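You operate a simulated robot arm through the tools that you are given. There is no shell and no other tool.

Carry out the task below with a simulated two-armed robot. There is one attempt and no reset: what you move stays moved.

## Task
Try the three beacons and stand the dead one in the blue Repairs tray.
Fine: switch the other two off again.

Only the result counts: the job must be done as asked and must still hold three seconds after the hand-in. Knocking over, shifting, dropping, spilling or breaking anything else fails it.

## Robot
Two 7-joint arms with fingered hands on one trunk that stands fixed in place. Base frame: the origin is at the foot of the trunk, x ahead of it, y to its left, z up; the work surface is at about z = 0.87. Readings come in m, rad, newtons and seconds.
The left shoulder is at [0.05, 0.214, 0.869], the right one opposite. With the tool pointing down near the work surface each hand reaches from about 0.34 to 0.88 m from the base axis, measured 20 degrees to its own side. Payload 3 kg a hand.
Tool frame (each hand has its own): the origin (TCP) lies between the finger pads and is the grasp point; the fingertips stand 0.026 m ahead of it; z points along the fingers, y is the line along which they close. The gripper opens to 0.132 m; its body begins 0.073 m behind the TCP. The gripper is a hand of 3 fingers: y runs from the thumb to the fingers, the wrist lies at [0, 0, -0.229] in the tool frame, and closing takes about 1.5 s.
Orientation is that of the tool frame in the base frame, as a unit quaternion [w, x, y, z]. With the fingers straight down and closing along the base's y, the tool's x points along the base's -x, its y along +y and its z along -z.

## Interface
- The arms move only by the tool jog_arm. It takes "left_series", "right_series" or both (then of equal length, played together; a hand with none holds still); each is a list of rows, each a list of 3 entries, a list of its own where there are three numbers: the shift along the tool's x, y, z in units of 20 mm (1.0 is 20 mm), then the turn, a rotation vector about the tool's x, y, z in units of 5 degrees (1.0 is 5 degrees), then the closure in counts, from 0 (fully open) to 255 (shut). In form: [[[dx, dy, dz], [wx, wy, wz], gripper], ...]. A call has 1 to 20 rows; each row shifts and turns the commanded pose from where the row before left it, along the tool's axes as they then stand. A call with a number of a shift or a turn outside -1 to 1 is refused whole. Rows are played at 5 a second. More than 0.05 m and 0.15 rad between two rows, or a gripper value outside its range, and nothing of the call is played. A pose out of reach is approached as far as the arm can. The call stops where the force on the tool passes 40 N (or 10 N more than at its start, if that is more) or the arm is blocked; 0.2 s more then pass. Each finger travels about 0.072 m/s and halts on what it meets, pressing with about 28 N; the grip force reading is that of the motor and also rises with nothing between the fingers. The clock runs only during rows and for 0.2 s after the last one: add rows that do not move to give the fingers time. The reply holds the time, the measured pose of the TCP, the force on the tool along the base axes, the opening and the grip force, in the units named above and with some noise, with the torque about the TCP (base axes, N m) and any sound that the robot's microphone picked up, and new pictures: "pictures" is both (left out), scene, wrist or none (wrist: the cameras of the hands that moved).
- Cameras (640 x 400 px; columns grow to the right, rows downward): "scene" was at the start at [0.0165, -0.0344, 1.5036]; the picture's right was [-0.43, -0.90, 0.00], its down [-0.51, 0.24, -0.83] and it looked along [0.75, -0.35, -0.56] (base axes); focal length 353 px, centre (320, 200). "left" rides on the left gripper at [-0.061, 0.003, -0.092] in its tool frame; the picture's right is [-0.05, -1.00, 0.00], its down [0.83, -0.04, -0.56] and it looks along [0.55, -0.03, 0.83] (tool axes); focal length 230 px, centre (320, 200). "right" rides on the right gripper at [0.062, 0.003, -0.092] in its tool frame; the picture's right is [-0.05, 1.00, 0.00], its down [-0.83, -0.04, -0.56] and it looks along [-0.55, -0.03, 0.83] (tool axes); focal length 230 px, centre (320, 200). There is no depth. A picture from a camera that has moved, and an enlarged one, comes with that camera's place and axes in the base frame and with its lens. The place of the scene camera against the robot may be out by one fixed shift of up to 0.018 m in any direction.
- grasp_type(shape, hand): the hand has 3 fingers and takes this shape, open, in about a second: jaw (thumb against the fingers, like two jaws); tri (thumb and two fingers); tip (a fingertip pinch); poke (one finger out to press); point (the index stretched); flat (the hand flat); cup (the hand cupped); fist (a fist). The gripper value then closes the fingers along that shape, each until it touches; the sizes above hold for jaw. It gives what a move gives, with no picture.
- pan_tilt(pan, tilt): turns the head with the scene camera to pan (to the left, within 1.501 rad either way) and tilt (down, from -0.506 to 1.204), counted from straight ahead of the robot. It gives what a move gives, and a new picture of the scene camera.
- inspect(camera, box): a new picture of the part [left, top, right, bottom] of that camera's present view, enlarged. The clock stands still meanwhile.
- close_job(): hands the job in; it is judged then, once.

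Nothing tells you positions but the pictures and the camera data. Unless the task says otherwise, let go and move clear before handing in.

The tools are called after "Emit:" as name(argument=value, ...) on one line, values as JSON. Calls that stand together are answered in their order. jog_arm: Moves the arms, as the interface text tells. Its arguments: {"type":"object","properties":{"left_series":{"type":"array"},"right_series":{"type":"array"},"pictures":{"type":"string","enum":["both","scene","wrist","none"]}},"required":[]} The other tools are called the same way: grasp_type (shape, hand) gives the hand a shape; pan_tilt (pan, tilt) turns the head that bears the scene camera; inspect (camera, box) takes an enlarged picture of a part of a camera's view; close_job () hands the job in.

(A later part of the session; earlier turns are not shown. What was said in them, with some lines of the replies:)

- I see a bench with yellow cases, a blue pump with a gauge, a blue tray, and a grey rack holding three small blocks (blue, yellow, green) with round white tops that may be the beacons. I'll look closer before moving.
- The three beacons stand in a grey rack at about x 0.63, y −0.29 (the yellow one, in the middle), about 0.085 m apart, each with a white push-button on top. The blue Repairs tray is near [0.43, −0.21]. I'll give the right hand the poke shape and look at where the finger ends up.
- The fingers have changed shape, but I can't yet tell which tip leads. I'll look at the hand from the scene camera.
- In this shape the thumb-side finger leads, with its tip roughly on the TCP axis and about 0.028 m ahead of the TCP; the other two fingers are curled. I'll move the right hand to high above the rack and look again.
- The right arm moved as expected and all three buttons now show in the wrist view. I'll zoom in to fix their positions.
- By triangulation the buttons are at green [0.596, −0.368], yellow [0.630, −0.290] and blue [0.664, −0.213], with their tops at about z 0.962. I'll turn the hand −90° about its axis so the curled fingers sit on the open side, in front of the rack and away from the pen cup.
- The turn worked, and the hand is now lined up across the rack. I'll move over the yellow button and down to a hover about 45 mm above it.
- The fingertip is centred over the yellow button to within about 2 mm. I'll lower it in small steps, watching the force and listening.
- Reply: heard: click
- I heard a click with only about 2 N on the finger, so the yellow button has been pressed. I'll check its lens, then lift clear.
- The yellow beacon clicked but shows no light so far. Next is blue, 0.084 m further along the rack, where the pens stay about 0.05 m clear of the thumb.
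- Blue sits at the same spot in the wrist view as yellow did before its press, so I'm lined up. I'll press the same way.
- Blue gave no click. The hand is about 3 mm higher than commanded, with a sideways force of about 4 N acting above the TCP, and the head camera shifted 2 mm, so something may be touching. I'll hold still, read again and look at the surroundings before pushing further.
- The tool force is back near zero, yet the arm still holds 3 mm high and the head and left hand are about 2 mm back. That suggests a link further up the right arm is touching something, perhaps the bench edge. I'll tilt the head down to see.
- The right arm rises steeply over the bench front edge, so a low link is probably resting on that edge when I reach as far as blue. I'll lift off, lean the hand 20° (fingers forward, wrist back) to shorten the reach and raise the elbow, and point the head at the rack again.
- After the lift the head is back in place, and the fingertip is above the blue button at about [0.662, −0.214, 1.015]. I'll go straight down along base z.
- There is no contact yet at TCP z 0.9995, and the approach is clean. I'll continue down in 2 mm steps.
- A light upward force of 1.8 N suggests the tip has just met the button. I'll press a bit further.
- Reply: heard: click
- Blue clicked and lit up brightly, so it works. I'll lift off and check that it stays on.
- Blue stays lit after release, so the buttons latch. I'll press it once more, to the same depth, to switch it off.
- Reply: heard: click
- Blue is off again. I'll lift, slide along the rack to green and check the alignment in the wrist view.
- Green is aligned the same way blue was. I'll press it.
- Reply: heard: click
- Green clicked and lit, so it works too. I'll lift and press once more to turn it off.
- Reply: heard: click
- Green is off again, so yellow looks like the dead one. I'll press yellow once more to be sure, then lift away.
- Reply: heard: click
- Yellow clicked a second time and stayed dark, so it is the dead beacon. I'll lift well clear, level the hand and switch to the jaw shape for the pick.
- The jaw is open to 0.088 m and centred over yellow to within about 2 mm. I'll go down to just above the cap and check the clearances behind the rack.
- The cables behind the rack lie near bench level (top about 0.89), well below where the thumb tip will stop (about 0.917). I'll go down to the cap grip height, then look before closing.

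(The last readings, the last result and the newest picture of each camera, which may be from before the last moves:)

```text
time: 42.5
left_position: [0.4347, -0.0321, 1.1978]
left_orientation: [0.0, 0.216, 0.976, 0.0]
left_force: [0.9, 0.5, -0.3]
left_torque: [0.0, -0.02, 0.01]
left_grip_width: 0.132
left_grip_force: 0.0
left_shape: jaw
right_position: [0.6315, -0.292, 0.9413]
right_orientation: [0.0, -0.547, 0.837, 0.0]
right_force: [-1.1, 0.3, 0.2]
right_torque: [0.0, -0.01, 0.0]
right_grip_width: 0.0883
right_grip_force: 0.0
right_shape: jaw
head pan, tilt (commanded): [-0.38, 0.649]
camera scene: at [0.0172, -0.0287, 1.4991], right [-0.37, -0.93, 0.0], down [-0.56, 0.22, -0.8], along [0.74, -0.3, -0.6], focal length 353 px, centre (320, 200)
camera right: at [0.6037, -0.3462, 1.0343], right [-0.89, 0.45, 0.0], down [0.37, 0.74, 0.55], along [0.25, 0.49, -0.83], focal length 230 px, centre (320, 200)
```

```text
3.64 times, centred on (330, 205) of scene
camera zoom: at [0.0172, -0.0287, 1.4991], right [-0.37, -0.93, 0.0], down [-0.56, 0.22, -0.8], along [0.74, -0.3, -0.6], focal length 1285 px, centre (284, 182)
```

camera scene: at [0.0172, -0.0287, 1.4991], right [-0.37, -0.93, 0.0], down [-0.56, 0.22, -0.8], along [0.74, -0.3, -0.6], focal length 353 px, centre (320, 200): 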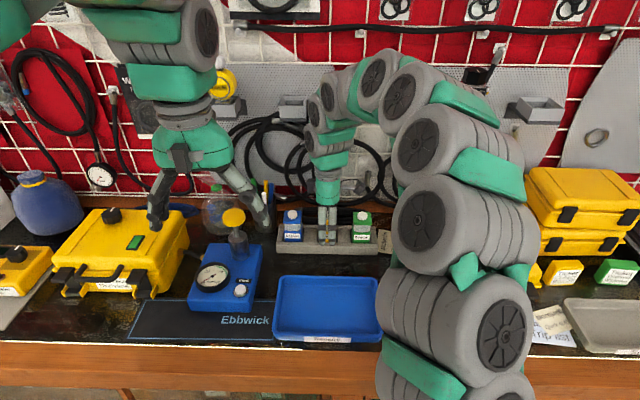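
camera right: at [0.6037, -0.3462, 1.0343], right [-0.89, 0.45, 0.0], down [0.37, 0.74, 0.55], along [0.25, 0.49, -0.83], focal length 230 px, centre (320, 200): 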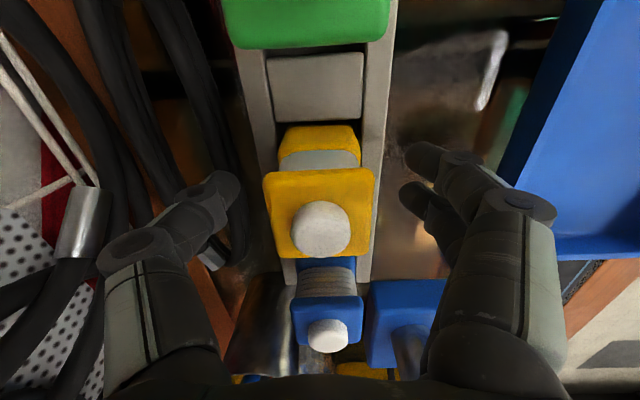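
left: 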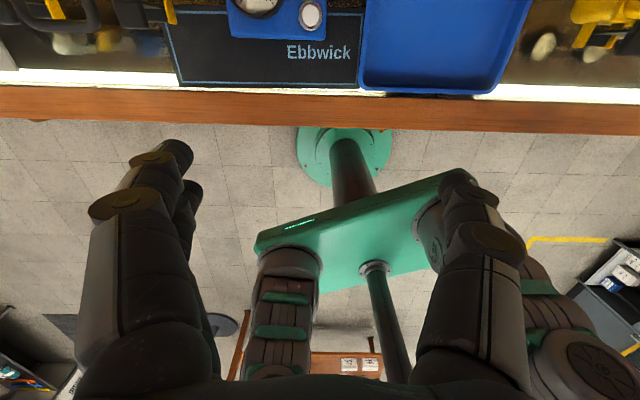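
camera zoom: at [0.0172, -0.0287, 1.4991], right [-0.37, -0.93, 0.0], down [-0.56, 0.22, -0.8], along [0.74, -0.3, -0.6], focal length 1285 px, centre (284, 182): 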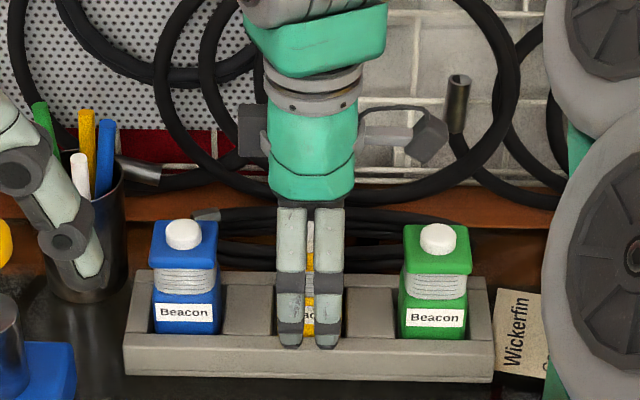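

The fingers straddle the yellow cap evenly with nothing in the way. I'll close on it.

Emit:
jog_arm(right_series=[[[0, 0, 0], [0, 0, 0], 140], [[0, 0, 0], [0, 0, 0], 150], [[0, 0, 0], [0, 0, 0], 160], [[0, 0, 0], [0, 0, 0], 170], [[0, 0, 0], [0, 0, 0], 180], [[0, 0, 0], [0, 0, 0], 200], [[0, 0, 0], [0, 0, 0], 255], [[0, 0, 0], [0, 0, 0], 255], [[0, 0, 0], [0, 0, 0], 255]], pictures="both")

Emit:
inspect(camera="right", box=[120, 60, 520, 310])

Emit:
inspect(camera="scene", box=[260, 150, 400, 260])

```text
time: 44.5
left_position: [0.4358, -0.0304, 1.1989]
left_orientation: [0.0, 0.215, 0.977, 0.001]
left_force: [-0.4, 0.1, -0.5]
left_torque: [-0.02, -0.02, 0.0]
left_grip_width: 0.1317
left_grip_force: 0.2
left_shape: jaw
right_position: [0.6305, -0.2925, 0.9419]
right_orientation: [0.0, -0.547, 0.837, 0.0]
right_force: [-0.3, 0.3, 0.2]
right_torque: [0.02, 0.02, -0.02]
right_grip_width: 0.0376
right_grip_force: 28.1
right_shape: jaw
head pan, tilt (commanded): [-0.38, 0.649]
camera scene: at [0.0172, -0.0287, 1.4991], right [-0.37, -0.93, 0.0], down [-0.56, 0.22, -0.8], along [0.74, -0.3, -0.6], focal length 353 px, centre (320, 200)
camera right: at [0.6037, -0.3462, 1.0345], right [-0.89, 0.45, 0.0], down [0.37, 0.74, 0.55], along [0.25, 0.49, -0.83], focal length 230 px, centre (320, 200)
```

scene: 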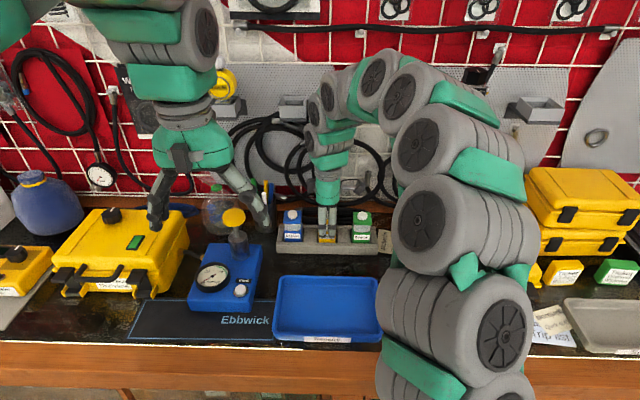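
right: 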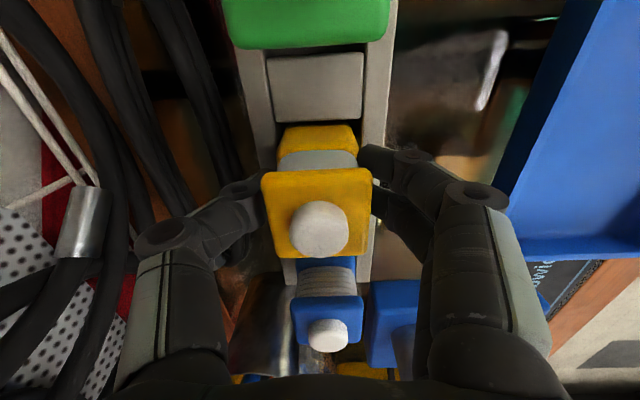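

```text
1.60 times, centred on (320, 185) of right
camera zoom: at [0.6037, -0.3462, 1.0345], right [-0.89, 0.45, 0.0], down [0.37, 0.74, 0.55], along [0.25, 0.49, -0.83], focal length 368 px, centre (320, 224)
```

zoom: 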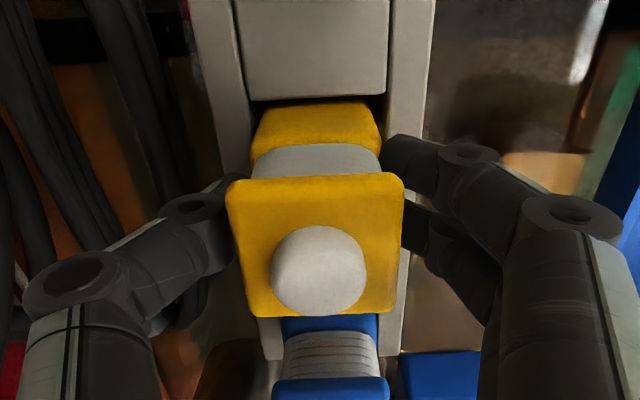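

```text
3.64 times, centred on (330, 205) of scene
camera zoom: at [0.0172, -0.0287, 1.4991], right [-0.37, -0.93, 0.0], down [-0.56, 0.22, -0.8], along [0.74, -0.3, -0.6], focal length 1285 px, centre (284, 182)
```

zoom: 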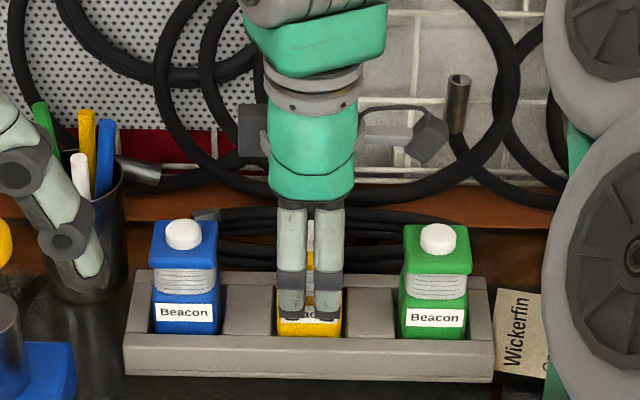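

I have a firm grip just under the cap: 28 N at 0.038 m opening, with no sideways load. I'll lift slowly and check that only the beacon comes up.

Emit:
jog_arm(right_series=[[[0, 0, -0.25], [0, 0, 0], 255], [[0, 0, -0.25], [0, 0, 0], 255], [[0, 0, -0.25], [0, 0, 0], 255], [[0, 0, -0.25], [0, 0, 0], 255], [[0, 0, 0], [0, 0, 0], 255]], pictures="both")

Emit:
inspect(camera="scene", box=[260, 150, 400, 260])

```text
time: 45.7
left_position: [0.4349, -0.0297, 1.1994]
left_orientation: [0.0, 0.216, 0.976, -0.001]
left_force: [-0.3, 0.1, 0.4]
left_torque: [-0.03, -0.02, -0.01]
left_grip_width: 0.1318
left_grip_force: 0.1
left_shape: jaw
right_position: [0.6317, -0.2922, 0.9624]
right_orientation: [-0.001, -0.547, 0.837, -0.001]
right_force: [0.2, 0.8, -1.1]
right_torque: [-0.01, 0.02, -0.03]
right_grip_width: 0.0378
right_grip_force: 28.4
right_shape: jaw
head pan, tilt (commanded): [-0.38, 0.649]
camera scene: at [0.0172, -0.0287, 1.4991], right [-0.37, -0.93, 0.0], down [-0.56, 0.22, -0.8], along [0.74, -0.3, -0.6], focal length 353 px, centre (320, 200)
camera right: at [0.6038, -0.3464, 1.0554], right [-0.89, 0.45, 0.0], down [0.37, 0.74, 0.55], along [0.25, 0.49, -0.83], focal length 230 px, centre (320, 200)
```

scene: 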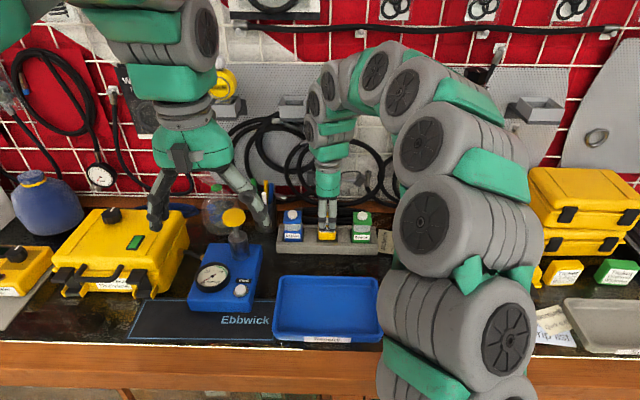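
right: 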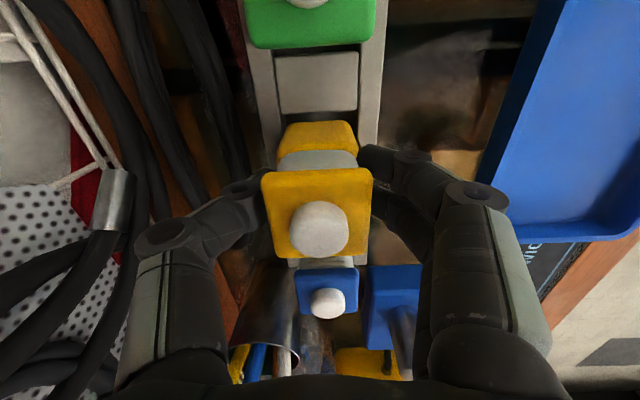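

```text
3.64 times, centred on (330, 205) of scene
camera zoom: at [0.0172, -0.0287, 1.4991], right [-0.37, -0.93, 0.0], down [-0.56, 0.22, -0.8], along [0.74, -0.3, -0.6], focal length 1285 px, centre (284, 182)
```

zoom: 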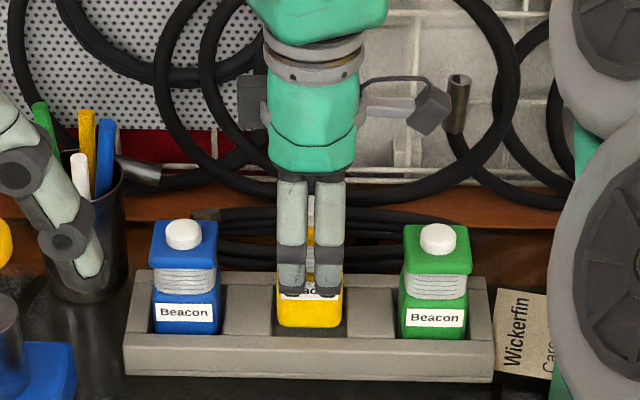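

The beacon is coming up cleanly and the rack hasn't moved. The left hand hovers near the tray path, so while I lift the right hand I'll move the left hand further left and slightly up.

Emit:
jog_arm(right_series=[[[0, 0, -0.5], [0, 0, 0], 255], [[0, 0, -0.5], [0, 0, 0], 255], [[0, 0, -0.5], [0, 0, 0], 255], [[0, 0, -0.5], [0, 0, 0], 255], [[0, 0, -0.5], [0, 0, 0], 255], [[0, 0, -0.5], [0, 0, 0], 255], [[0, 0, -0.5], [0, 0, 0], 255], [[0, 0, -0.5], [0, 0, 0], 255], [[0, 0, 0], [0, 0, 0], 255], [[0, 0, 0], [0, 0, 0], 255]], left_series=[[[0.42, 0.9, -0.1], [0, 0, 0], 0], [[0.42, 0.9, -0.1], [0, 0, 0], 0], [[0.42, 0.9, -0.1], [0, 0, 0], 0], [[0.42, 0.9, -0.1], [0, 0, 0], 0], [[0.42, 0.9, -0.1], [0, 0, 0], 0], [[0.42, 0.9, -0.1], [0, 0, 0], 0], [[0.42, 0.9, -0.1], [0, 0, 0], 0], [[0.42, 0.9, -0.1], [0, 0, 0], 0], [[0.42, 0.9, -0.1], [0, 0, 0], 0], [[0.42, 0.9, -0.1], [0, 0, 0], 0]], pictures="both")

```text
time: 47.9
left_position: [0.4345, 0.1682, 1.2189]
left_orientation: [0.001, 0.215, 0.977, -0.001]
left_force: [-0.3, 0.4, 0.2]
left_torque: [0.0, 0.0, -0.03]
left_grip_width: 0.1318
left_grip_force: 0.1
left_shape: jaw
right_position: [0.6315, -0.2935, 1.0426]
right_orientation: [-0.001, -0.547, 0.837, 0.0]
right_force: [0.2, 0.3, -1.4]
right_torque: [0.0, 0.01, 0.0]
right_grip_width: 0.0377
right_grip_force: 28.3
right_shape: jaw
head pan, tilt (commanded): [-0.38, 0.649]
camera scene: at [0.0172, -0.0287, 1.4991], right [-0.37, -0.93, 0.0], down [-0.56, 0.22, -0.8], along [0.74, -0.3, -0.6], focal length 353 px, centre (320, 200)
camera right: at [0.6041, -0.3467, 1.1351], right [-0.89, 0.45, 0.0], down [0.37, 0.74, 0.55], along [0.25, 0.49, -0.83], focal length 230 px, centre (320, 200)
camera left: at [0.4921, 0.145, 1.3114], right [-0.37, -0.93, 0.0], down [-0.77, 0.31, 0.56], along [-0.52, 0.21, -0.83], focal length 230 px, centre (320, 200)
```

scene: 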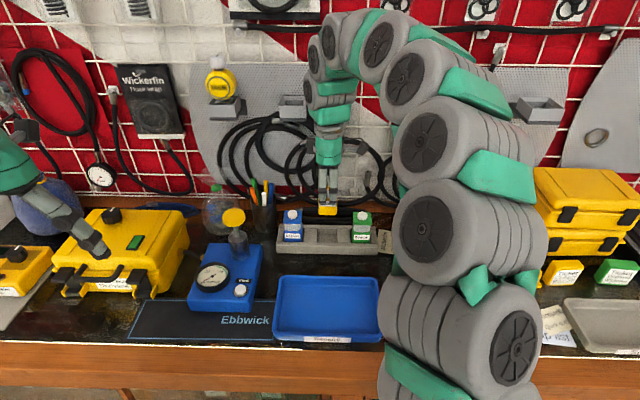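
right: 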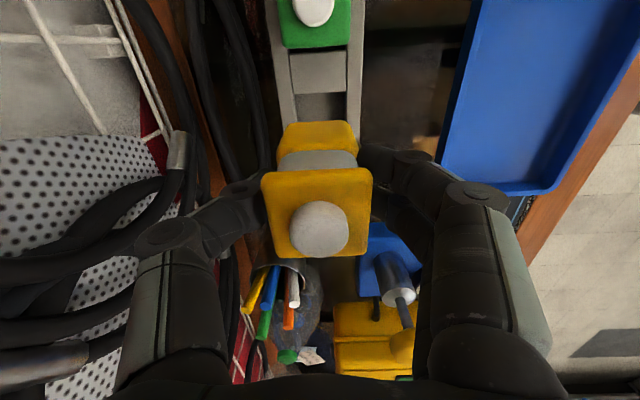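
left: 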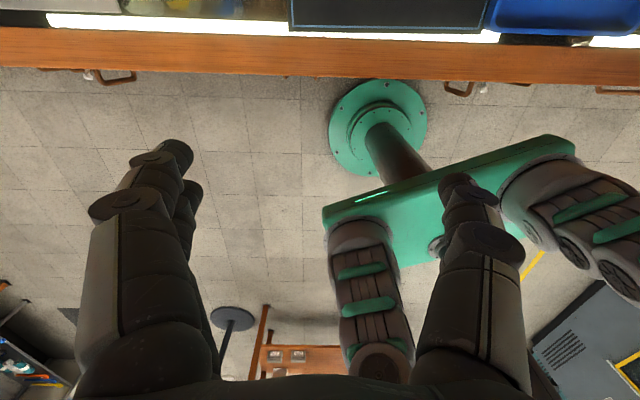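

The left hand is clear. Next I'll carry the beacon toward the tray centre at about [0.440, −0.214], in two stages.

Emit:
jog_arm(right_series=[[[0.02, 0.5, 0], [0, 0, 0], 255], [[0.02, 0.8, 0], [0, 0, 0], 255], [[0.02, 0.8, 0], [0, 0, 0], 255], [[0.02, 0.8, 0], [0, 0, 0], 255], [[0.02, 0.8, 0], [0, 0, 0], 255], [[0.02, 0.8, 0], [0, 0, 0], 255], [[0.02, 0.5, 0], [0, 0, 0], 255], [[0, 0, 0], [0, 0, 0], 255]], pictures="both")

```text
time: 49.7
left_position: [0.4354, 0.1669, 1.2184]
left_orientation: [0.0, 0.215, 0.977, 0.0]
left_force: [0.5, 0.4, -0.3]
left_torque: [0.04, -0.01, 0.02]
left_grip_width: 0.1316
left_grip_force: 0.1
left_shape: jaw
right_position: [0.5395, -0.2535, 1.0418]
right_orientation: [-0.001, -0.547, 0.837, 0.0]
right_force: [0.1, -0.7, -1.3]
right_torque: [-0.03, 0.0, 0.0]
right_grip_width: 0.0376
right_grip_force: 27.8
right_shape: jaw
head pan, tilt (commanded): [-0.38, 0.649]
camera scene: at [0.0172, -0.0287, 1.4991], right [-0.37, -0.93, 0.0], down [-0.56, 0.22, -0.8], along [0.74, -0.3, -0.6], focal length 353 px, centre (320, 200)
camera right: at [0.5114, -0.3084, 1.1347], right [-0.89, 0.45, 0.0], down [0.37, 0.74, 0.55], along [0.25, 0.49, -0.83], focal length 230 px, centre (320, 200)
```

scene: 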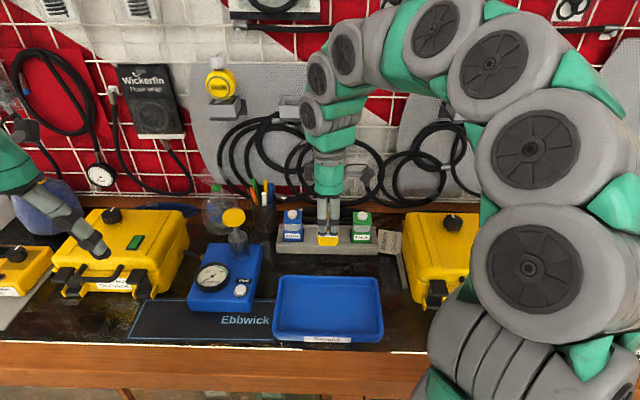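
right: 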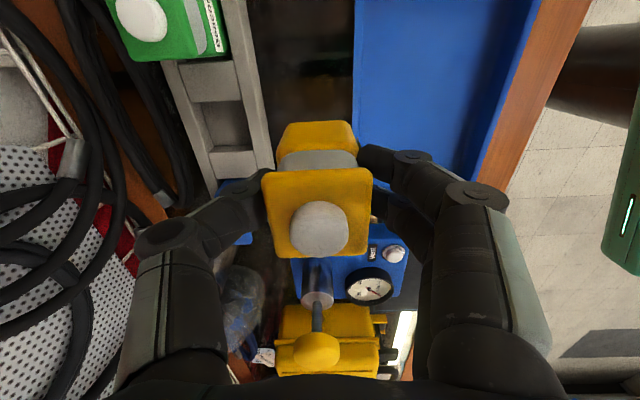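

The transport is steady and the grip is unchanged. I'll do the second half to the tray centre.

Emit:
jog_arm(right_series=[[[0.03, 0.5, 0], [0, 0, 0], 255], [[0.03, 0.8, 0], [0, 0, 0], 255], [[0.03, 0.8, 0], [0, 0, 0], 255], [[0.03, 0.8, 0], [0, 0, 0], 255], [[0.03, 0.8, 0], [0, 0, 0], 255], [[0.03, 0.8, 0], [0, 0, 0], 255], [[0.01, 0.5, 0], [0, 0, 0], 255], [[0, 0.35, 0], [0, 0, 0], 255], [[0, 0, 0], [0, 0, 0], 255]], pictures="both")

Emit:
inspect(camera="scene", box=[240, 180, 420, 350])

```text
time: 51.7
left_position: [0.4353, 0.1679, 1.2184]
left_orientation: [0.0, 0.216, 0.976, 0.001]
left_force: [-0.7, -0.1, 0.3]
left_torque: [0.01, -0.02, -0.02]
left_grip_width: 0.1319
left_grip_force: 0.0
left_shape: jaw
right_position: [0.4395, -0.2134, 1.042]
right_orientation: [0.0, -0.547, 0.837, 0.0]
right_force: [0.6, 1.3, -1.5]
right_torque: [0.01, -0.01, 0.01]
right_grip_width: 0.0378
right_grip_force: 27.6
right_shape: jaw
head pan, tilt (commanded): [-0.38, 0.649]
camera scene: at [0.0172, -0.0287, 1.4991], right [-0.37, -0.93, 0.0], down [-0.56, 0.22, -0.8], along [0.74, -0.3, -0.6], focal length 353 px, centre (320, 200)
camera right: at [0.412, -0.2686, 1.135], right [-0.89, 0.45, 0.0], down [0.37, 0.74, 0.55], along [0.25, 0.49, -0.83], focal length 230 px, centre (320, 200)
```

scene: 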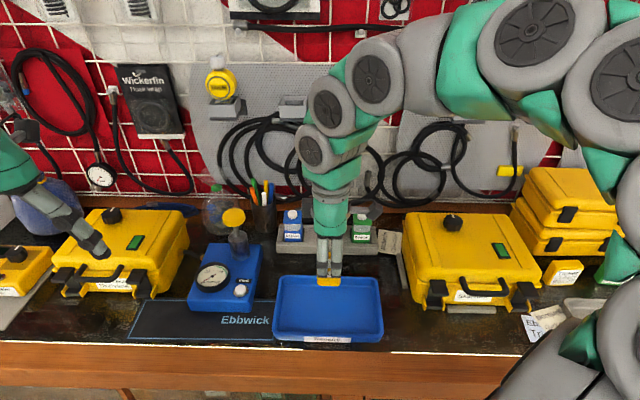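
right: 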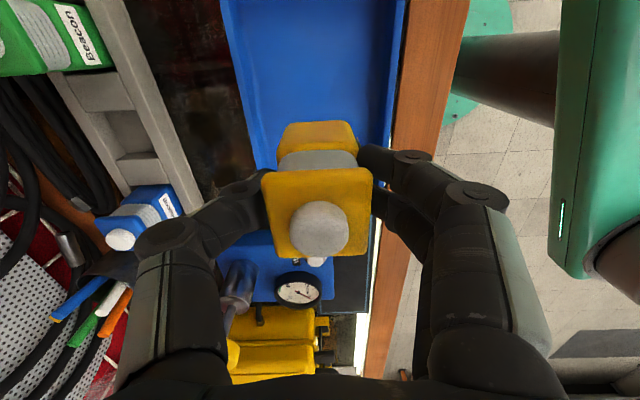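

```text
2.35 times, centred on (330, 265) of scene
camera zoom: at [0.0172, -0.0287, 1.4991], right [-0.37, -0.93, 0.0], down [-0.56, 0.22, -0.8], along [0.74, -0.3, -0.6], focal length 831 px, centre (296, 47)
```

zoom: 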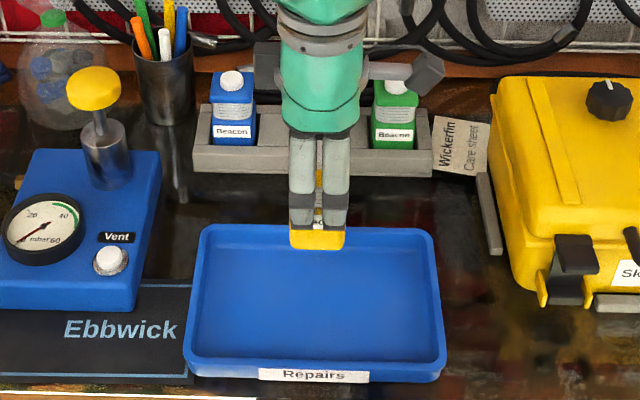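

The beacon is above the tray centre. I'll lower it to about 20 mm over the floor first.

Emit:
jog_arm(right_series=[[[0, 0, 0.7], [0, 0, 0], 255], [[0, 0, 0.8], [0, 0, 0], 255], [[0, 0, 0.8], [0, 0, 0], 255], [[0, 0, 0.8], [0, 0, 0], 255], [[0, 0, 0.6], [0, 0, 0], 255], [[0, 0, 0.3], [0, 0, 0], 255], [[0, 0, 0], [0, 0, 0], 255]], pictures="both")

Emit:
inspect(camera="scene", box=[240, 200, 420, 350])

```text
time: 53.3
left_position: [0.4349, 0.1675, 1.2182]
left_orientation: [0.0, 0.216, 0.976, 0.0]
left_force: [-0.2, 1.2, -0.4]
left_torque: [0.01, -0.01, 0.02]
left_grip_width: 0.1318
left_grip_force: 0.2
left_shape: jaw
right_position: [0.4396, -0.2142, 0.964]
right_orientation: [0.0, -0.547, 0.837, -0.001]
right_force: [-0.2, -0.7, -0.5]
right_torque: [0.0, -0.03, -0.01]
right_grip_width: 0.0378
right_grip_force: 27.9
right_shape: jaw
head pan, tilt (commanded): [-0.38, 0.649]
camera scene: at [0.0172, -0.0287, 1.4991], right [-0.37, -0.93, 0.0], down [-0.56, 0.22, -0.8], along [0.74, -0.3, -0.6], focal length 353 px, centre (320, 200)
camera right: at [0.4117, -0.269, 1.0552], right [-0.89, 0.45, 0.0], down [0.37, 0.74, 0.55], along [0.25, 0.49, -0.83], focal length 230 px, centre (320, 200)
```

scene: 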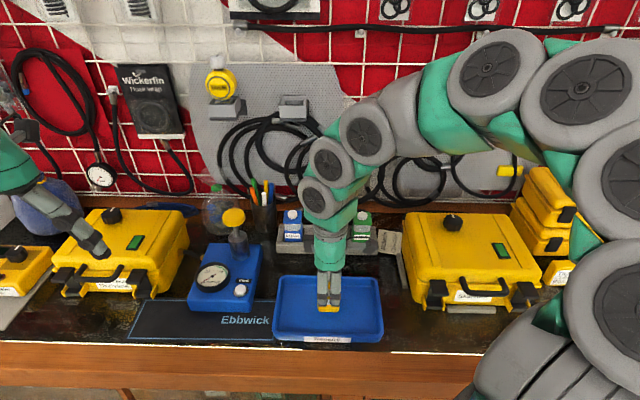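
right: 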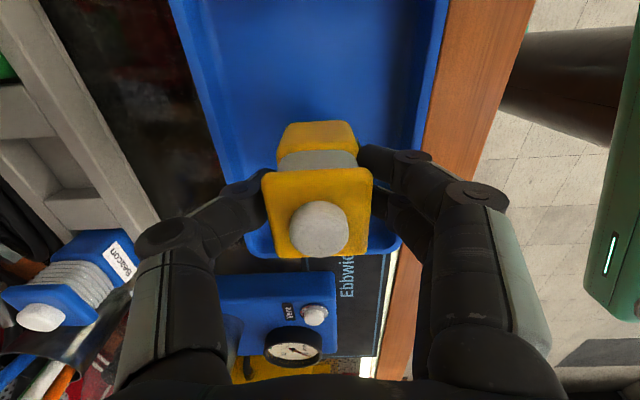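

```text
2.67 times, centred on (330, 275) of scene
camera zoom: at [0.0172, -0.0287, 1.4991], right [-0.37, -0.93, 0.0], down [-0.56, 0.22, -0.8], along [0.74, -0.3, -0.6], focal length 942 px, centre (293, 0)
```

zoom: 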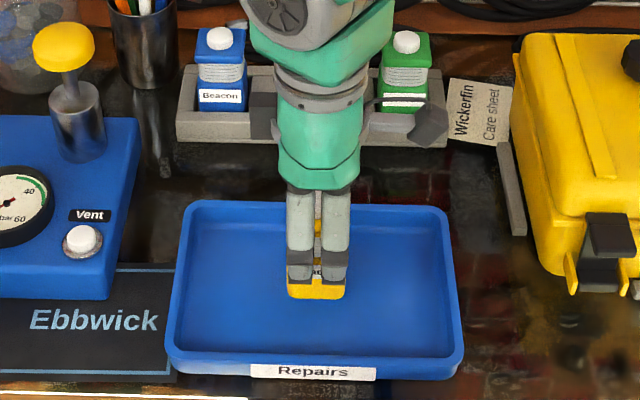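

The beacon is well inside the tray. I'll lower it in small steps and watch for the touch.

Emit:
jog_arm(right_series=[[[0, 0, 0.15], [0, 0, 0], 255], [[0, 0, 0.15], [0, 0, 0], 255], [[0, 0, 0.15], [0, 0, 0], 255], [[0, 0, 0.15], [0, 0, 0], 255], [[0, 0, 0], [0, 0, 0], 255]], pictures="none")

Emit:
jog_arm(right_series=[[[0, 0, 0.1], [0, 0, 0], 255], [[0, 0, 0.1], [0, 0, 0], 255], [[0, 0, 0], [0, 0, 0], 255]], pictures="scene")

Emit:
inspect(camera="scene", box=[290, 250, 380, 350])

```text
time: 54.5
left_position: [0.4349, 0.1683, 1.2183]
left_orientation: [-0.001, 0.215, 0.977, -0.001]
left_force: [-0.2, -0.1, 0.3]
left_torque: [0.01, 0.01, 0.03]
left_grip_width: 0.1321
left_grip_force: 0.0
left_shape: jaw
right_position: [0.4393, -0.2155, 0.9501]
right_orientation: [-0.001, -0.547, 0.837, 0.0]
right_force: [0.3, -0.1, -1.3]
right_torque: [-0.03, 0.0, 0.01]
right_grip_width: 0.0378
right_grip_force: 28.0
right_shape: jaw
head pan, tilt (commanded): [-0.38, 0.649]
```

```text
time: 55.3
left_position: [0.4355, 0.1684, 1.2186]
left_orientation: [0.0, 0.216, 0.976, 0.0]
left_force: [-0.5, -0.4, 0.3]
left_torque: [-0.02, 0.01, -0.01]
left_grip_width: 0.132
left_grip_force: 0.0
left_shape: jaw
right_position: [0.4386, -0.2152, 0.9468]
right_orientation: [-0.001, -0.547, 0.837, 0.0]
right_force: [0.3, 0.4, -1.8]
right_torque: [-0.01, 0.0, 0.01]
right_grip_width: 0.0379
right_grip_force: 27.9
right_shape: jaw
head pan, tilt (commanded): [-0.38, 0.649]
camera scene: at [0.0172, -0.0287, 1.4991], right [-0.37, -0.93, 0.0], down [-0.56, 0.22, -0.8], along [0.74, -0.3, -0.6], focal length 353 px, centre (320, 200)
```

scene: 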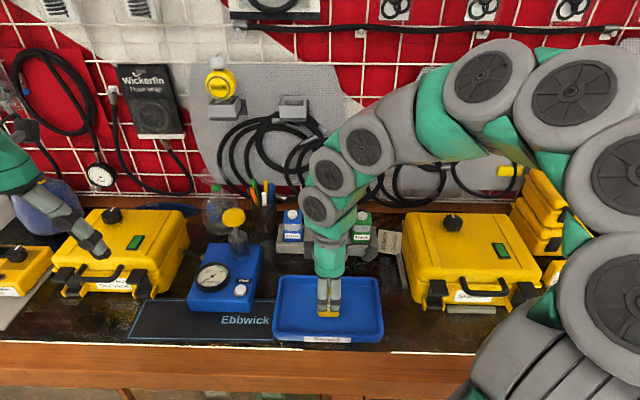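

```text
4.00 times, centred on (335, 300) of scene
camera zoom: at [0.0172, -0.0287, 1.4991], right [-0.37, -0.93, 0.0], down [-0.56, 0.22, -0.8], along [0.74, -0.3, -0.6], focal length 1413 px, centre (260, -200)
```

zoom: 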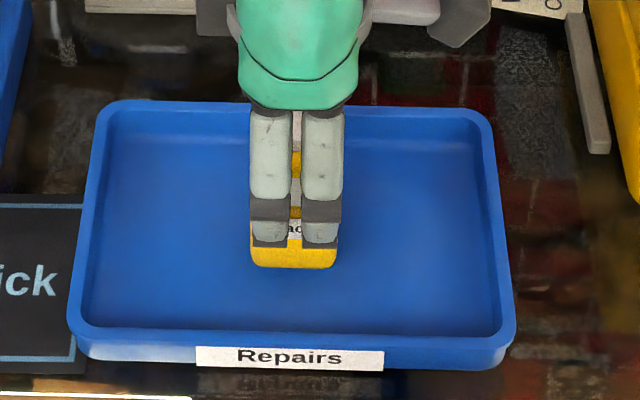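

Nothing yet: the −1.8 N is just the beacon's weight. I'll continue 1–2 mm at a time.

Emit:
jog_arm(right_series=[[[0, 0, 0.1], [0, 0, 0], 255], [[0, 0, 0.1], [0, 0, 0], 255], [[0, 0, 0], [0, 0, 0], 255]], pictures="none")

```text
time: 56.1
left_position: [0.4348, 0.1682, 1.2177]
left_orientation: [0.0, 0.216, 0.976, 0.0]
left_force: [0.1, 0.0, 0.4]
left_torque: [0.02, -0.03, 0.03]
left_grip_width: 0.1316
left_grip_force: 0.0
left_shape: jaw
right_position: [0.4384, -0.2154, 0.9422]
right_orientation: [-0.001, -0.547, 0.837, 0.0]
right_force: [0.0, 0.0, -0.7]
right_torque: [0.04, 0.01, 0.01]
right_grip_width: 0.0378
right_grip_force: 27.9
right_shape: jaw
head pan, tilt (commanded): [-0.38, 0.649]
```

Emit:
jog_arm(right_series=[[[0, 0, 0.05], [0, 0, 0], 255], [[0, 0, 0.05], [0, 0, 0], 255], [[0, 0, 0], [0, 0, 0], 255]], pictures="scene")

Emit:
inspect(camera="scene", box=[290, 250, 380, 350])

```text
time: 56.9
left_position: [0.435, 0.1679, 1.2178]
left_orientation: [0.0, 0.215, 0.977, 0.0]
left_force: [0.1, 0.1, 0.1]
left_torque: [-0.01, -0.01, 0.0]
left_grip_width: 0.1317
left_grip_force: 0.1
left_shape: jaw
right_position: [0.4384, -0.2146, 0.9406]
right_orientation: [-0.001, -0.547, 0.837, -0.001]
right_force: [-0.5, 0.4, 5.8]
right_torque: [0.02, 0.07, 0.0]
right_grip_width: 0.0379
right_grip_force: 27.8
right_shape: jaw
head pan, tilt (commanded): [-0.38, 0.649]
camera scene: at [0.0172, -0.0287, 1.4991], right [-0.37, -0.93, 0.0], down [-0.56, 0.22, -0.8], along [0.74, -0.3, -0.6], focal length 353 px, centre (320, 200)
```

scene: 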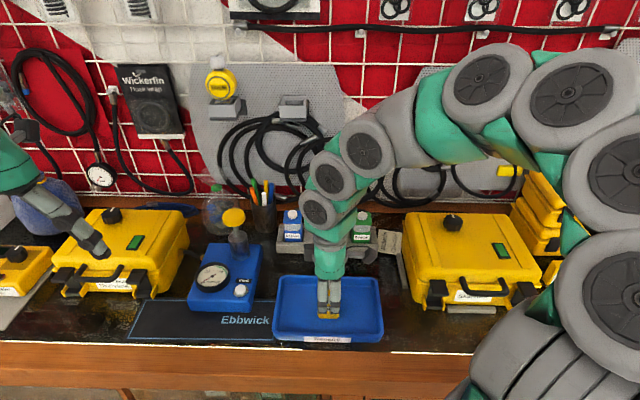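

```text
4.00 times, centred on (335, 300) of scene
camera zoom: at [0.0172, -0.0287, 1.4991], right [-0.37, -0.93, 0.0], down [-0.56, 0.22, -0.8], along [0.74, -0.3, -0.6], focal length 1413 px, centre (260, -200)
```

zoom: 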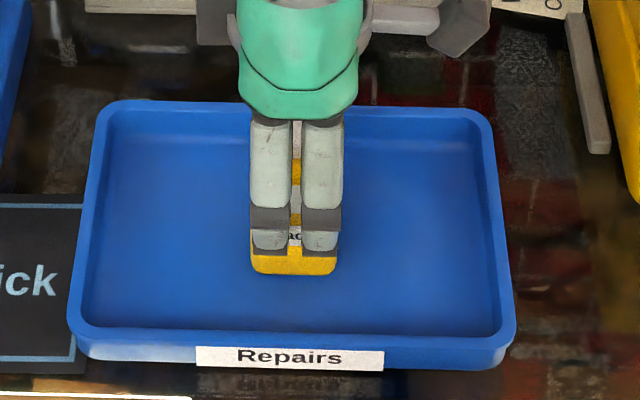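

The beacon touched the tray floor (about +6 N, still upright). I'll open the fingers gradually without moving the hand.

Emit:
jog_arm(right_series=[[[0, 0, 0], [0, 0, 0], 200], [[0, 0, 0], [0, 0, 0], 185], [[0, 0, 0], [0, 0, 0], 178], [[0, 0, 0], [0, 0, 0], 170], [[0, 0, 0], [0, 0, 0], 160], [[0, 0, 0], [0, 0, 0], 145], [[0, 0, 0], [0, 0, 0], 125], [[0, 0, 0], [0, 0, 0], 105], [[0, 0, 0], [0, 0, 0], 85], [[0, 0, 0], [0, 0, 0], 85]], pictures="both")

Emit:
inspect(camera="scene", box=[290, 250, 380, 350])

Emit:
inspect(camera="right", box=[120, 60, 520, 310])

```text
time: 59.1
left_position: [0.4348, 0.1679, 1.2181]
left_orientation: [0.0, 0.216, 0.976, 0.001]
left_force: [0.8, -0.9, -0.2]
left_torque: [-0.02, -0.05, -0.02]
left_grip_width: 0.1319
left_grip_force: 0.0
left_shape: jaw
right_position: [0.4388, -0.2146, 0.9399]
right_orientation: [-0.001, -0.547, 0.837, 0.0]
right_force: [0.0, -0.7, 0.2]
right_torque: [0.03, 0.0, -0.01]
right_grip_width: 0.0876
right_grip_force: 0.1
right_shape: jaw
head pan, tilt (commanded): [-0.38, 0.649]
camera scene: at [0.0172, -0.0287, 1.4991], right [-0.37, -0.93, 0.0], down [-0.56, 0.22, -0.8], along [0.74, -0.3, -0.6], focal length 353 px, centre (320, 200)
camera right: at [0.4114, -0.2692, 1.033], right [-0.89, 0.45, 0.0], down [0.37, 0.74, 0.55], along [0.25, 0.49, -0.83], focal length 230 px, centre (320, 200)
```

scene: 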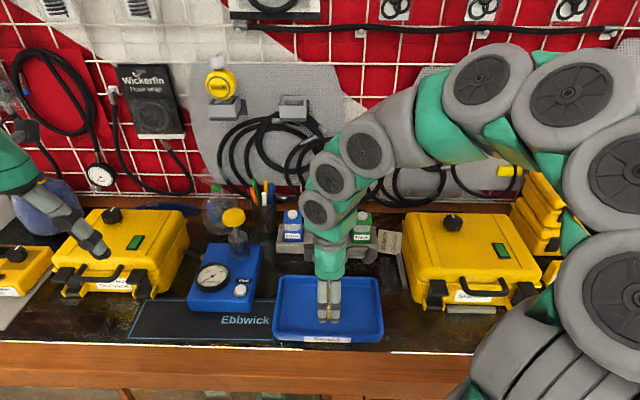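
right: 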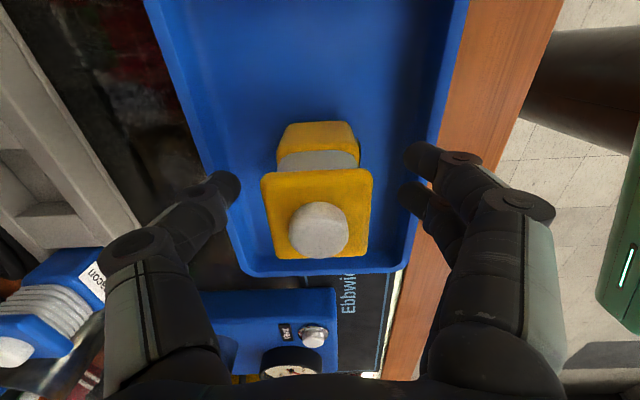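

```text
4.00 times, centred on (335, 300) of scene
camera zoom: at [0.0172, -0.0287, 1.4991], right [-0.37, -0.93, 0.0], down [-0.56, 0.22, -0.8], along [0.74, -0.3, -0.6], focal length 1413 px, centre (260, -200)
```

zoom: 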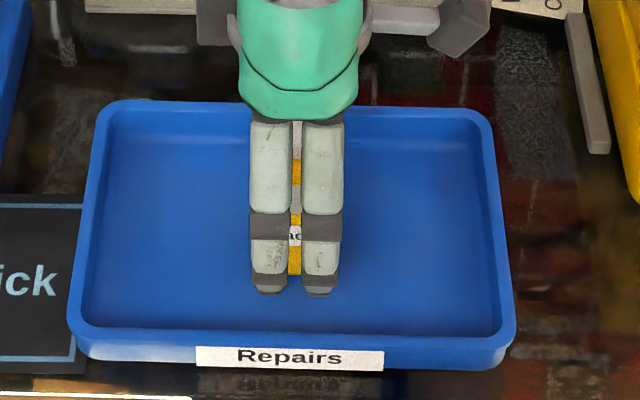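

```text
1.60 times, centred on (320, 185) of right
camera zoom: at [0.4114, -0.2692, 1.033], right [-0.89, 0.45, 0.0], down [0.37, 0.74, 0.55], along [0.25, 0.49, -0.83], focal length 368 px, centre (320, 224)
```

zoom: 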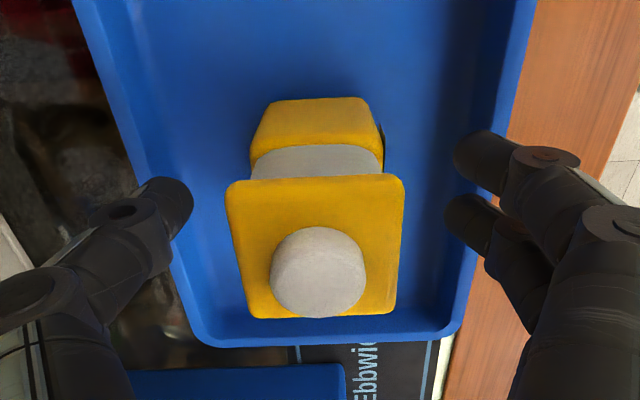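

The beacon stands free and the fingers are well clear on both sides. I'll lift straight up.

Emit:
jog_arm(right_series=[[[0, 0, -0.3], [0, 0, 0], 85], [[0, 0, -0.6], [0, 0, 0], 85], [[0, 0, -1], [0, 0, 0], 85], [[0, 0, -1], [0, 0, 0], 85], [[0, 0, -1], [0, 0, 0], 85], [[0, 0, -1], [0, 0, 0], 85], [[0, 0, -1], [0, 0, 0], 85], [[0, 0, -1], [0, 0, 0], 85], [[0, 0, -1], [0, 0, 0], 85], [[0, 0, 0], [0, 0, 0], 85]], pictures="both")

Emit:
inspect(camera="scene", box=[240, 190, 420, 350])

```text
time: 61.3
left_position: [0.4354, 0.1679, 1.2187]
left_orientation: [0.001, 0.217, 0.976, 0.0]
left_force: [0.0, 0.1, 0.3]
left_torque: [0.01, 0.02, -0.01]
left_grip_width: 0.1318
left_grip_force: 0.0
left_shape: jaw
right_position: [0.439, -0.2136, 1.0994]
right_orientation: [-0.001, -0.547, 0.837, -0.001]
right_force: [0.0, -0.2, -0.8]
right_torque: [0.02, -0.01, -0.02]
right_grip_width: 0.0878
right_grip_force: 0.1
right_shape: jaw
head pan, tilt (commanded): [-0.38, 0.649]
camera scene: at [0.0172, -0.0287, 1.4991], right [-0.37, -0.93, 0.0], down [-0.56, 0.22, -0.8], along [0.74, -0.3, -0.6], focal length 353 px, centre (320, 200)
camera right: at [0.4115, -0.2686, 1.191], right [-0.89, 0.45, 0.0], down [0.37, 0.74, 0.55], along [0.25, 0.5, -0.83], focal length 230 px, centre (320, 200)
```

scene: 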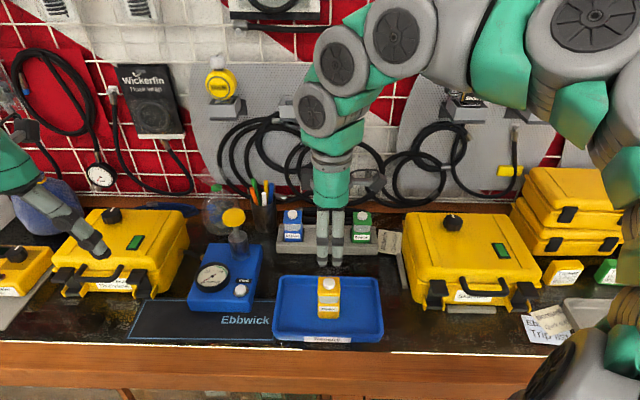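
right: 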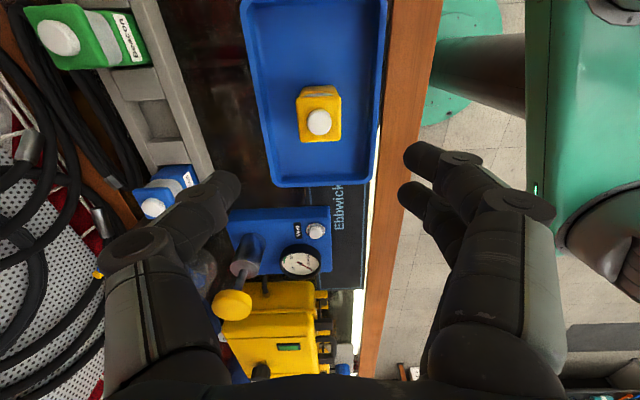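

```text
2.50 times, centred on (330, 270) of scene
camera zoom: at [0.0172, -0.0287, 1.4991], right [-0.37, -0.93, 0.0], down [-0.56, 0.22, -0.8], along [0.74, -0.3, -0.6], focal length 883 px, centre (295, 25)
```

zoom: 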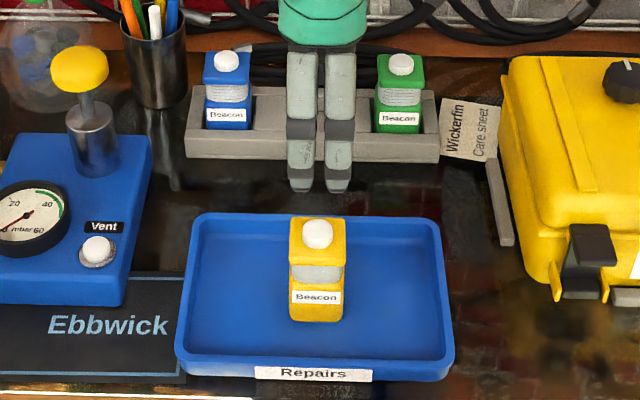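

The yellow beacon stands upright in the Repairs tray, and blue and green are dark in the rack. I'll raise the hand further clear and take one last look.

Emit:
jog_arm(right_series=[[[0, 0, -1], [0, 0, 0], 85], [[0, 0, -1], [0, 0, 0], 85], [[0, 0, -1], [0, 0, 0], 85], [[0, 0, -1], [0, 0, 0], 85], [[0, 0, 0], [0, 0, 0], 85], [[0, 0, 0], [0, 0, 0], 85]], pictures="scene")

Emit:
inspect(camera="scene", box=[240, 190, 420, 350])

```text
time: 62.7
left_position: [0.4353, 0.1686, 1.2177]
left_orientation: [0.0, 0.216, 0.976, 0.0]
left_force: [-0.5, -0.5, -0.1]
left_torque: [-0.01, 0.01, -0.02]
left_grip_width: 0.1317
left_grip_force: 0.1
left_shape: jaw
right_position: [0.4392, -0.2126, 1.1789]
right_orientation: [0.0, -0.547, 0.837, 0.0]
right_force: [-0.5, -0.1, -0.5]
right_torque: [0.01, -0.01, 0.02]
right_grip_width: 0.0876
right_grip_force: 0.1
right_shape: jaw
head pan, tilt (commanded): [-0.38, 0.649]
camera scene: at [0.0172, -0.0287, 1.4991], right [-0.37, -0.93, 0.0], down [-0.56, 0.22, -0.8], along [0.74, -0.3, -0.6], focal length 353 px, centre (320, 200)
```

scene: 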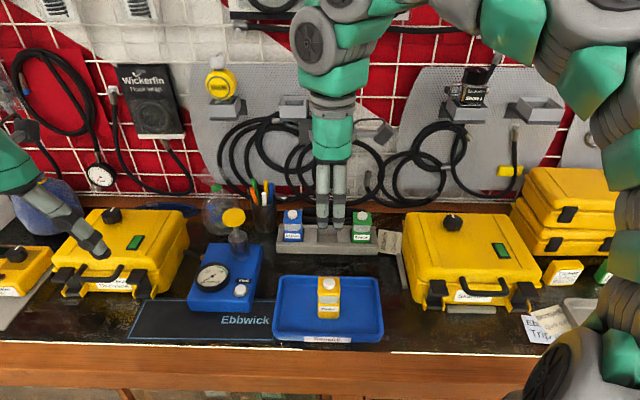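

```text
2.50 times, centred on (330, 270) of scene
camera zoom: at [0.0172, -0.0287, 1.4991], right [-0.37, -0.93, 0.0], down [-0.56, 0.22, -0.8], along [0.74, -0.3, -0.6], focal length 883 px, centre (295, 25)
```

zoom: 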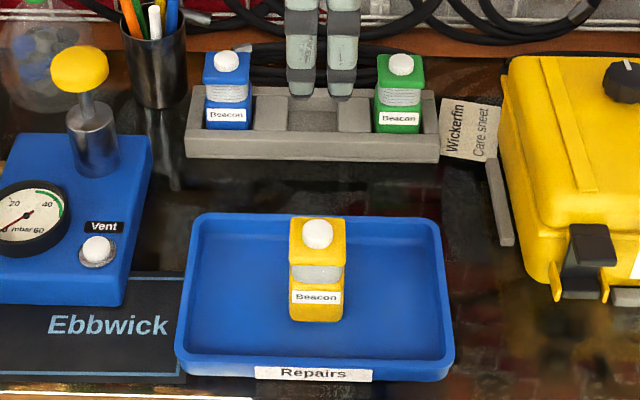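

The dead yellow beacon stands upright in the Repairs tray. Blue and green are off in the rack, nothing else has moved, and both hands are clear, so I'm handing in.

Emit:
close_job()

```text
The job is handed in.
```

The dead beacon was the yellow one. It now stands upright in the blue Repairs tray, and the job is handed in.

- **Yellow:** I pressed it twice. It clicked both times and never lit.
- **Blue and green:** each lit on the first press and went dark on the second. Both are off and still in the rack.

While I was reaching for blue, part of the right arm seemed to catch, probably on the bench's front edge. I lifted off and came in at a different angle. In the last pictures nothing else on the bench looked moved, and both hands were clear at hand-in.
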